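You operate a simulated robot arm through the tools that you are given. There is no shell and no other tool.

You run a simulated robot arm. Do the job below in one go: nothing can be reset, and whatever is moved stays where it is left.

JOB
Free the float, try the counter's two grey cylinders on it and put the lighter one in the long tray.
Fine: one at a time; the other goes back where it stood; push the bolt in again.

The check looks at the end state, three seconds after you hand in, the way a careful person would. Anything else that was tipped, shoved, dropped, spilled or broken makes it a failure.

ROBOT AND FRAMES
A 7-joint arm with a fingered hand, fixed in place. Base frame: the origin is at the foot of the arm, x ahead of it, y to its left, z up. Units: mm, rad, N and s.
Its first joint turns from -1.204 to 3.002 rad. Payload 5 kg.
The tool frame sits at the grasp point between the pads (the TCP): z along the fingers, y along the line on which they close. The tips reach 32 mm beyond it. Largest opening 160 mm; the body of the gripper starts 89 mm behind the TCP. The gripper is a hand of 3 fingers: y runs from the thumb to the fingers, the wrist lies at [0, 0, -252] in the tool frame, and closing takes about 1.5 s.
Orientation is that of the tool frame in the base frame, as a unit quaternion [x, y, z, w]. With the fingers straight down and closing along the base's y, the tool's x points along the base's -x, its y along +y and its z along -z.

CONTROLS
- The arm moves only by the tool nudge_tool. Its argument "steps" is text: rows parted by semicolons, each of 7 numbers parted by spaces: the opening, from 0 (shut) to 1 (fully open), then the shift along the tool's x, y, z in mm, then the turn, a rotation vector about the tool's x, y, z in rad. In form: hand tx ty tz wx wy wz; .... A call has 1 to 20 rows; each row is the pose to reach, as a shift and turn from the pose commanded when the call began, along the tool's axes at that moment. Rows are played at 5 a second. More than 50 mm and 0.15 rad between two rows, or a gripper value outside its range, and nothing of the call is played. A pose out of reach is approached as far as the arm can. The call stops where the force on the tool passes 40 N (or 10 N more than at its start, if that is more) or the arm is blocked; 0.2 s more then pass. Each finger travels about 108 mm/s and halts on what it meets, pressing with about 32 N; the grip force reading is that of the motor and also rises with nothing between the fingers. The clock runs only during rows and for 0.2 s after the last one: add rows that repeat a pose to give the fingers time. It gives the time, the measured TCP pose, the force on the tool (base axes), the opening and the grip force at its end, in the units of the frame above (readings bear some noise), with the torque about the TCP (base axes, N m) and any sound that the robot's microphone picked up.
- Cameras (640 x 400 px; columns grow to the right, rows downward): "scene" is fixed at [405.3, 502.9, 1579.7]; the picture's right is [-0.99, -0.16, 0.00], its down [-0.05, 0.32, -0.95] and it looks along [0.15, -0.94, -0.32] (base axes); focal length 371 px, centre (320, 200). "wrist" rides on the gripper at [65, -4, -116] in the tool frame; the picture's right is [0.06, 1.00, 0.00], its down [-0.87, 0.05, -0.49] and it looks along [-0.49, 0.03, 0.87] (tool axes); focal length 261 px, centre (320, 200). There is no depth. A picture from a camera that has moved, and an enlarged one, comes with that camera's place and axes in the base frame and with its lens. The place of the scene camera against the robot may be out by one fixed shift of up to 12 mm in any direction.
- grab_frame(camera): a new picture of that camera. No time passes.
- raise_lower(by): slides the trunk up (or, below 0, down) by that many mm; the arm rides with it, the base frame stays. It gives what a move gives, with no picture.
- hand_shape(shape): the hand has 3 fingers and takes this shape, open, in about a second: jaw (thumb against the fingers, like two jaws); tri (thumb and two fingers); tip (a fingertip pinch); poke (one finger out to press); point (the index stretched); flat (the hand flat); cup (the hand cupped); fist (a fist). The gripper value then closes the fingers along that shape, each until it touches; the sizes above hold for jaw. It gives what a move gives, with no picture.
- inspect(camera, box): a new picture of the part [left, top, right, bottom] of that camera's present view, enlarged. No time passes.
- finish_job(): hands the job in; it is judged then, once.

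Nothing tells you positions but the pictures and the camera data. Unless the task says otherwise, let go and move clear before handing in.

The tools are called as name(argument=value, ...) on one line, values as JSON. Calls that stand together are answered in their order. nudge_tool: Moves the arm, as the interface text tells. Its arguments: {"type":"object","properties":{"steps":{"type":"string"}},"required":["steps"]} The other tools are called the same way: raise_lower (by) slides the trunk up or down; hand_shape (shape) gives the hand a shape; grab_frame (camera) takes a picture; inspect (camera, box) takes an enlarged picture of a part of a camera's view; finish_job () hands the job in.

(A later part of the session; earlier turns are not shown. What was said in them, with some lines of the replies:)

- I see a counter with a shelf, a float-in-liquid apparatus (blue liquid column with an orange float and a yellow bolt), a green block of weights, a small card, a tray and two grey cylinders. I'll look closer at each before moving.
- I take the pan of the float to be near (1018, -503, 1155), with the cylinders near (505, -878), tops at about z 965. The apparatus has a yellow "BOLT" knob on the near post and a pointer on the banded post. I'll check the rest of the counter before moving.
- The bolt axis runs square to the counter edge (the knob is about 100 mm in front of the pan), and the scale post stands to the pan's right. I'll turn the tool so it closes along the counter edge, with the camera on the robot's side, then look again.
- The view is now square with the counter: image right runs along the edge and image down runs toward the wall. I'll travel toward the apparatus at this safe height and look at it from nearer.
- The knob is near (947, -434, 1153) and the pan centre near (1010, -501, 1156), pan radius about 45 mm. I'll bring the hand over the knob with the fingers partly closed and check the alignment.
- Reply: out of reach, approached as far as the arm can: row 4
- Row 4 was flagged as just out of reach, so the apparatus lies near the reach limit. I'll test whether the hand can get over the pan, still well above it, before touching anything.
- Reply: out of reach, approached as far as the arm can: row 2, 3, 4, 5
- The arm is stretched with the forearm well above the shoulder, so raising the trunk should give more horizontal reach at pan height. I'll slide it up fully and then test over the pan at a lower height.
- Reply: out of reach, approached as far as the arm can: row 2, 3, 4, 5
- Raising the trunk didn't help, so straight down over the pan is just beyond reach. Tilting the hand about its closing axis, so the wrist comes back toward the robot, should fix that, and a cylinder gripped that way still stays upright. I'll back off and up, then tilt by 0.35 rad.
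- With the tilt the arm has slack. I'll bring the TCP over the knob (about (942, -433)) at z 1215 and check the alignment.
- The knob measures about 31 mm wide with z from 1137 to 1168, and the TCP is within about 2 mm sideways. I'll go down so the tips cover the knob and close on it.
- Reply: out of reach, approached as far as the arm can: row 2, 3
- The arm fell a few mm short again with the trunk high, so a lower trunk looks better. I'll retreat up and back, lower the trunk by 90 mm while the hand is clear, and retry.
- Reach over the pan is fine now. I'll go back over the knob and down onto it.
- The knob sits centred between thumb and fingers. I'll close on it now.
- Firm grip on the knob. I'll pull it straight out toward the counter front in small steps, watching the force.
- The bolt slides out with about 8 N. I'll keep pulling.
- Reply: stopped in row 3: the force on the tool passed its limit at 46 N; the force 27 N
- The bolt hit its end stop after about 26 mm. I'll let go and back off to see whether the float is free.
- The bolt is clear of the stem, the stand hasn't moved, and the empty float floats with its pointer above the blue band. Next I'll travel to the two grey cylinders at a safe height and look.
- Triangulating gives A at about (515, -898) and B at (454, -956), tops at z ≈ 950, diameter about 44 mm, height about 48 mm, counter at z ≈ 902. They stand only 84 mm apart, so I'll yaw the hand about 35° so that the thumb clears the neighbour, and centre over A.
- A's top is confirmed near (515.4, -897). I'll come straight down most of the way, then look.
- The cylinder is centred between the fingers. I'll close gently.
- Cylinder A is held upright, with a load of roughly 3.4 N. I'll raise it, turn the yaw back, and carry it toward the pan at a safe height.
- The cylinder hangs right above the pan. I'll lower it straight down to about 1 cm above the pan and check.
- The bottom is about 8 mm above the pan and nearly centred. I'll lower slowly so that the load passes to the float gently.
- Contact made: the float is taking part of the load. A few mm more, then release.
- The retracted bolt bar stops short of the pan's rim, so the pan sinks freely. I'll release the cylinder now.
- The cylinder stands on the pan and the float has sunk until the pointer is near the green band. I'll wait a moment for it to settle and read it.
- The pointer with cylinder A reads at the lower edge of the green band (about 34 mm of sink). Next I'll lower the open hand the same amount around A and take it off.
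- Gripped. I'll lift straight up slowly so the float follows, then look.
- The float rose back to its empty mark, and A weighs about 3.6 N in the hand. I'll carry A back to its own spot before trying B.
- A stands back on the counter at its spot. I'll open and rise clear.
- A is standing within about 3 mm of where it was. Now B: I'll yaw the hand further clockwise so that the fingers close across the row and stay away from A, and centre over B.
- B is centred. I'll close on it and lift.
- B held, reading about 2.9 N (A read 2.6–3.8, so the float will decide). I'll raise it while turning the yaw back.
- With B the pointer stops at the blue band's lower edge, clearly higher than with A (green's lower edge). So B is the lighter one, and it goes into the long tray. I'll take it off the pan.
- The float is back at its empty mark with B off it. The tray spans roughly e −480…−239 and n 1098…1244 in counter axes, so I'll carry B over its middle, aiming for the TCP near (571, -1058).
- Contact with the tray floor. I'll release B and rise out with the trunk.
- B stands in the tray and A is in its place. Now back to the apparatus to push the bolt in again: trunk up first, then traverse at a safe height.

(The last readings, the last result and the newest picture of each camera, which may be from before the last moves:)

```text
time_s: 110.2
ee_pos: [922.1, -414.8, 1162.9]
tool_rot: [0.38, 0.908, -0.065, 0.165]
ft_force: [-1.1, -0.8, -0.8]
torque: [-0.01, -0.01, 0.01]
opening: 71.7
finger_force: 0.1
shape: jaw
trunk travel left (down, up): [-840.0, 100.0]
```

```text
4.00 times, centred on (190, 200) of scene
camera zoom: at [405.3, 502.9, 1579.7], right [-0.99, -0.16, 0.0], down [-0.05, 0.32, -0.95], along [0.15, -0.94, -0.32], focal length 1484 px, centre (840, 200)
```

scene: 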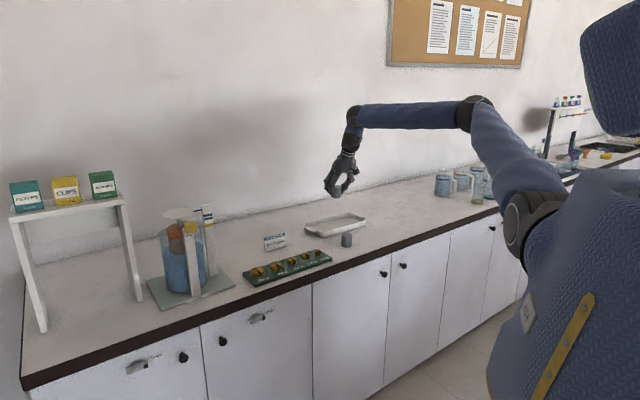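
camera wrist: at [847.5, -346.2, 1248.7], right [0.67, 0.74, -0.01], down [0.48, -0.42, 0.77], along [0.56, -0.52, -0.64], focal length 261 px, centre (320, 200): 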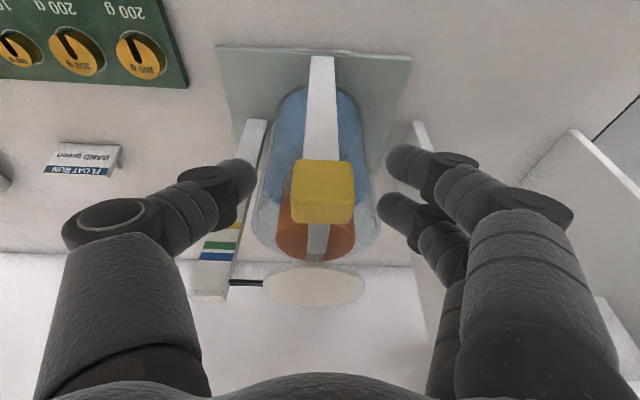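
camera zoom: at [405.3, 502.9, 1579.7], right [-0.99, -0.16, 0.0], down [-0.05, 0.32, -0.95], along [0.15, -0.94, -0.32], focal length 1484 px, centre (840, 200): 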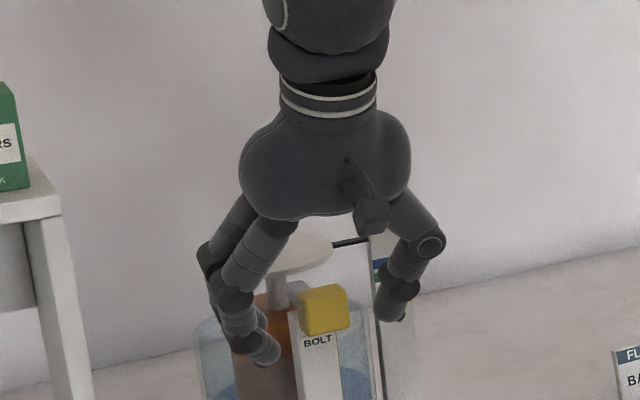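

Aligned on the knob. I'll close on it and push it in along the bolt axis in small steps.

nudge_tool(steps="0.3 0 1 0 0 0 0; 0.2 0 1 0 0 0 0; 0.1 0 1 0 0 0 0; 0.1 0 1 0 0 0 0; 0.1 0 1 0 0 0 0; 0.1 0 1 0 0 0 0; 0.1 -4.7 1 1.75 0 0 0; 0.1 -9.4 1 3.5 0 0 0; 0.1 -14.1 1 5.25 0 0 0; 0.1 -18.7 1 7 0 0 0; 0.1 -18.7 1 7 0 0 0")

grab_frame(camera="wrist")

inspect(camera="scene", box=[140, 150, 240, 250])

```text
time_s: 112.6
ee_pos: [936.6, -425.8, 1164.0]
tool_rot: [0.38, 0.908, -0.065, 0.167]
ft_force: [-8.7, 7.7, 1.2]
torque: [0.16, -0.2, 0.23]
opening: 22.3
finger_force: 32.0
shape: jaw
trunk travel left (down, up): [-840.0, 100.0]
```

```text
taken
camera wrist: at [860.9, -357.3, 1249.8], right [0.67, 0.74, -0.01], down [0.48, -0.42, 0.77], along [0.56, -0.52, -0.64], focal length 261 px, centre (320, 200)
```

wrist: 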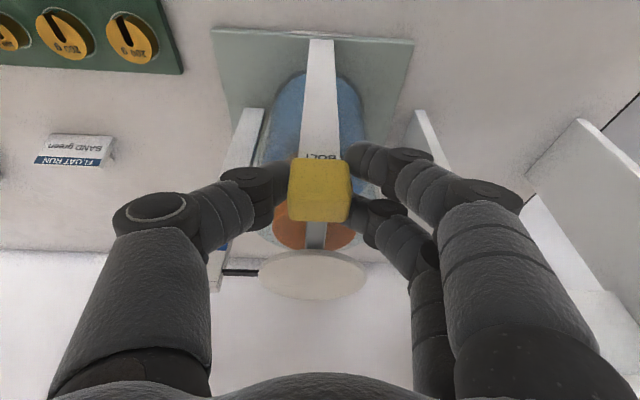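

```text
4.00 times, centred on (190, 200) of scene
camera zoom: at [405.3, 502.9, 1579.7], right [-0.99, -0.16, 0.0], down [-0.05, 0.32, -0.95], along [0.15, -0.94, -0.32], focal length 1484 px, centre (840, 200)
```

zoom: 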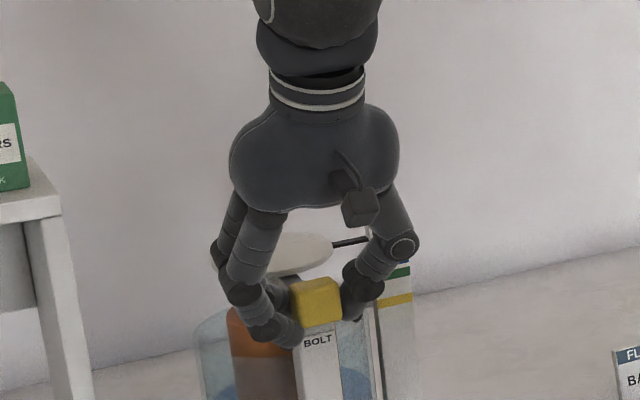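

nudge_tool(steps="0.1 -2.3 0 0.9 0 0 0; 0.1 -4.7 0 1.75 0 0 0; 0.1 -7 0 2.6 0 0 0; 0.1 -8.4 0 3.1 0 0 0; 0.1 -9.4 0 3.5 0 0 0; 0.1 -9.4 0 3.5 0 0 0")

grab_frame(camera="wrist")

inspect(camera="scene", box=[140, 150, 240, 250])

```text
time_s: 114.0
ee_pos: [941.9, -433.4, 1164.3]
tool_rot: [0.379, 0.908, -0.065, 0.166]
ft_force: [-19.0, 17.0, -5.4]
torque: [0.43, 0.04, 0.01]
opening: 22.5
finger_force: 31.8
shape: jaw
trunk travel left (down, up): [-840.0, 100.0]
```

```text
taken
camera wrist: at [867.3, -363.7, 1250.0], right [0.67, 0.74, -0.01], down [0.49, -0.42, 0.77], along [0.56, -0.52, -0.64], focal length 261 px, centre (320, 200)
```

wrist: 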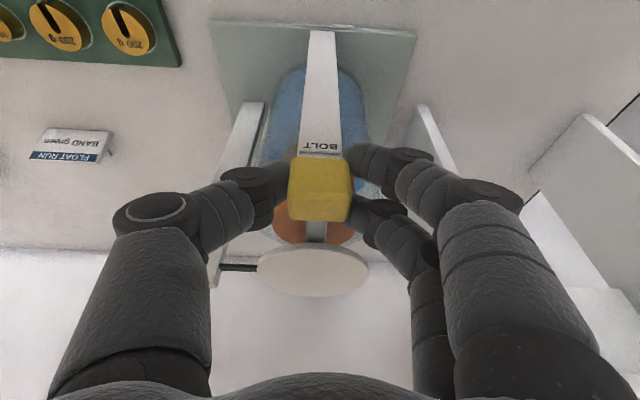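

```text
4.00 times, centred on (190, 200) of scene
camera zoom: at [405.3, 502.9, 1579.7], right [-0.99, -0.16, 0.0], down [-0.05, 0.32, -0.95], along [0.15, -0.94, -0.32], focal length 1484 px, centre (840, 200)
```

zoom: 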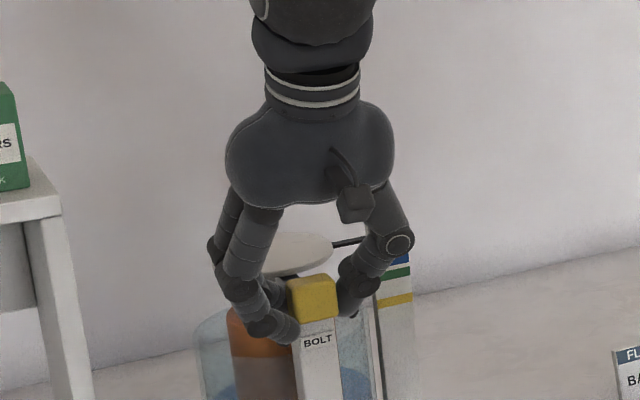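

The bolt has reached its inner stop: the force rose to about 25 N and the knob is where it was at the start. I'll let go and back off.

nudge_tool(steps="0.2 0 0 0 0 0 0; 0.35 0 0 0 0 0 0; 0.45 0 0 0 0 0 0; 0.45 0 0 0 0 0 0; 0.45 0 0 0 0 0 0; 0.45 0 0 -30 0 0 0; 0.45 0 0 -70 0 0 0; 0.45 0 0 -110 0 0 0; 0.45 20 -40 -140 0 0 0; 0.45 40 -80 -150 0 0 0; 0.45 40 -80 -150 0 0 0")

inspect(camera="scene", box=[170, 200, 230, 240])

inspect(camera="scene", box=[140, 190, 250, 315])

grab_frame(camera="scene")

grab_frame(camera="wrist")

```text
refused: row 9 steps farther than a row can; nothing moved
```

```text
10.00 times, centred on (200, 220) of scene
camera zoom: at [405.3, 502.9, 1579.7], right [-0.99, -0.16, 0.0], down [-0.05, 0.32, -0.95], along [0.15, -0.94, -0.32], focal length 3710 px, centre (1520, 0)
```

zoom: 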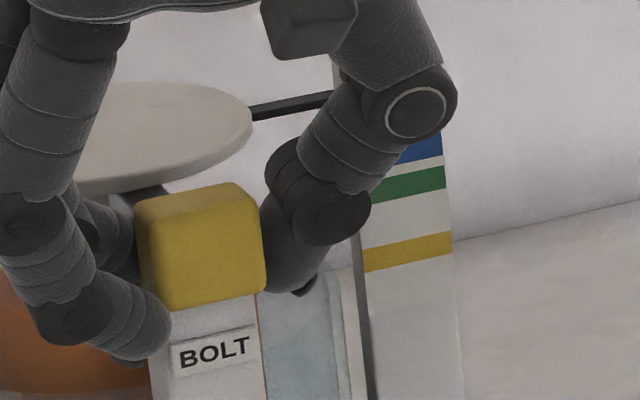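

```text
3.20 times, centred on (195, 252) of scene
camera zoom: at [405.3, 502.9, 1579.7], right [-0.99, -0.16, 0.0], down [-0.05, 0.32, -0.95], along [0.15, -0.94, -0.32], focal length 1187 px, centre (720, 32)
```

zoom: 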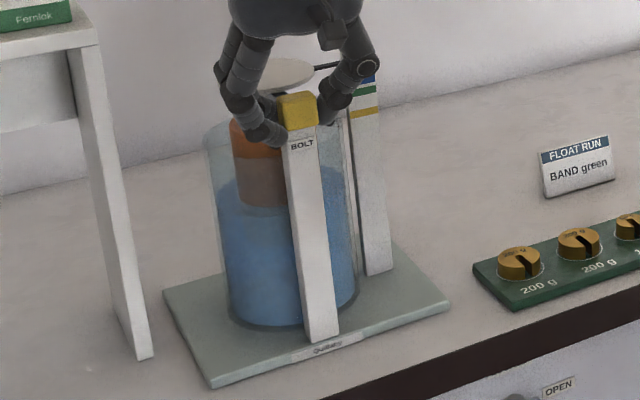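

```text
taken
```

scene: 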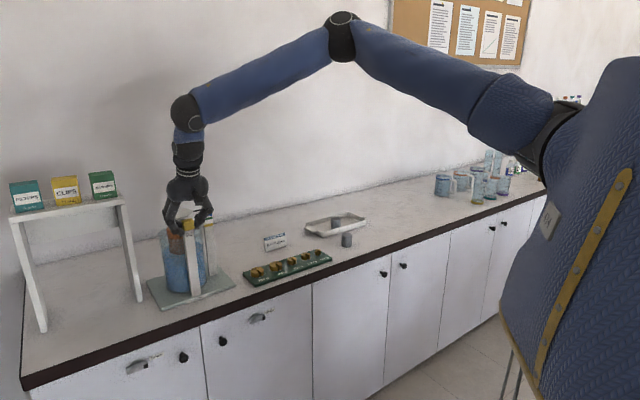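

```text
taken
camera wrist: at [867.3, -363.7, 1250.0], right [0.67, 0.74, -0.01], down [0.49, -0.42, 0.77], along [0.56, -0.52, -0.64], focal length 261 px, centre (320, 200)
```

wrist: 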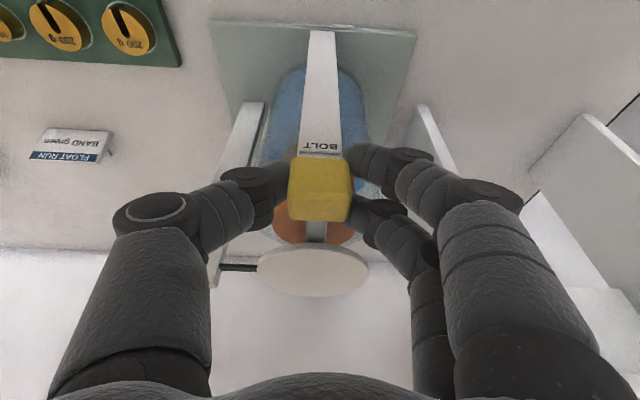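

That call was refused because one row was too long. The knob matches its original picture position, so I'll release and back off with shorter rows.

nudge_tool(steps="0.2 0 0 0 0 0 0; 0.35 0 0 0 0 0 0; 0.45 0 0 0 0 0 0; 0.45 0 0 0 0 0 0; 0.45 0 0 0 0 0 0; 0.45 0 0 -25 0 0 0; 0.45 0 0 -55 0 0 0; 0.45 0 0 -90 0 0 0; 0.45 0 0 -120 0 0 0; 0.45 20 -25 -145 0 0 0; 0.45 40 -50 -165 0 0 0; 0.45 60 -75 -180 0 0 0; 0.45 60 -75 -180 0 0 0")

inspect(camera="scene", box=[170, 200, 230, 240])

inspect(camera="scene", box=[140, 190, 250, 315])

grab_frame(camera="scene")

grab_frame(camera="wrist")

```text
time_s: 116.8
ee_pos: [806.9, -403.2, 1310.7]
tool_rot: [0.38, 0.908, -0.065, 0.166]
ft_force: [0.6, -0.1, -1.0]
torque: [0.04, 0.03, -0.01]
opening: 71.4
finger_force: 0.0
shape: jaw
trunk travel left (down, up): [-840.0, 100.0]
```

```text
10.00 times, centred on (200, 220) of scene
camera zoom: at [405.3, 502.9, 1579.7], right [-0.99, -0.16, 0.0], down [-0.05, 0.32, -0.95], along [0.15, -0.94, -0.32], focal length 3710 px, centre (1520, 0)
```

zoom: 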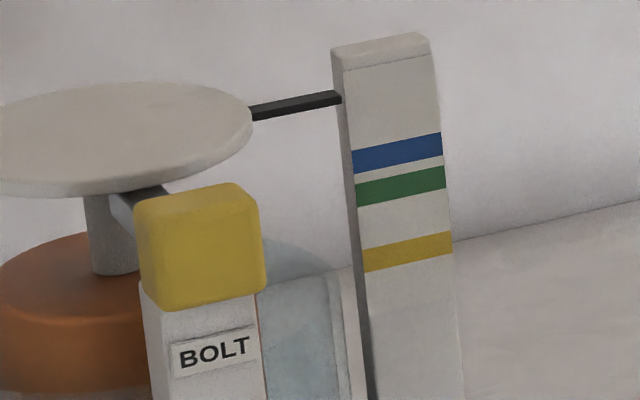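

```text
3.20 times, centred on (195, 252) of scene
camera zoom: at [405.3, 502.9, 1579.7], right [-0.99, -0.16, 0.0], down [-0.05, 0.32, -0.95], along [0.15, -0.94, -0.32], focal length 1187 px, centre (720, 32)
```

zoom: 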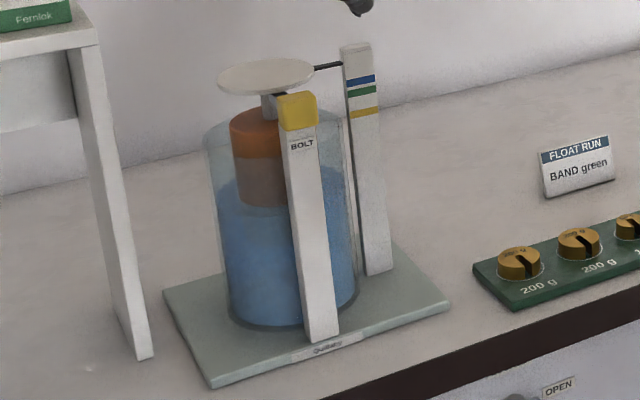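

```text
taken
```

scene: 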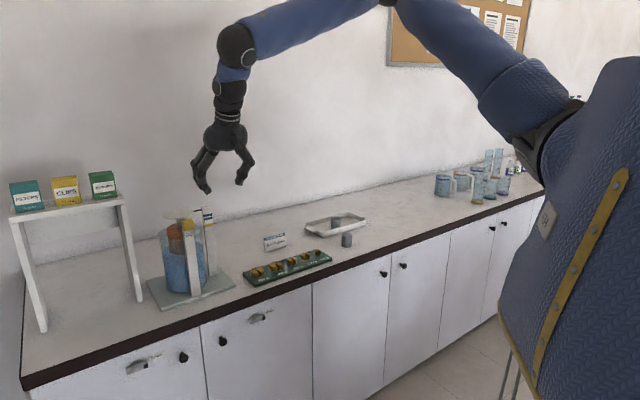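

```text
taken
camera wrist: at [733.1, -334.5, 1396.8], right [0.67, 0.74, -0.01], down [0.49, -0.42, 0.77], along [0.56, -0.52, -0.64], focal length 261 px, centre (320, 200)
```

wrist: 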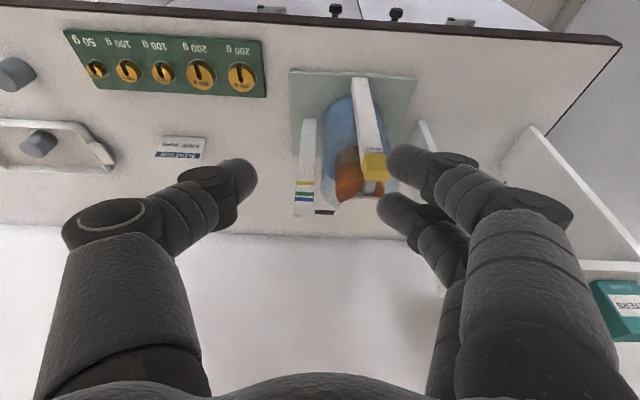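

Everything is in its final state:
- The bolt is fully in, matching the starting picture, and the float is at its empty mark.
- The lighter cylinder (B) stands in the long tray.
- The heavier one (A) is back at its spot, within about 3 mm.
- The hand is clear.

I'm handing in.

finish_job()

```text
The job is handed in.
```

I tried both grey cylinders on the freed float, and the lighter one is now standing in the long tray. The job is handed in; I haven't seen the check's result.

- **Which was lighter:** the cylinder that stood farther from the float stand. The float's pointer sank about 23 mm under it, to the lower edge of the blue band. Under the other it sank about 34 mm, to the lower edge of the green band. The force readings while holding each one agreed.
- **The heavier cylinder:** it is back on the counter within about 3 mm of where it stood.
- **The bolt:** it is pushed back in to its stop, and the knob matches its position in the starting picture. The float was back at its empty mark first.
- **Everything else:** the final pictures show nothing else moved or tipped, and the hand is clear.
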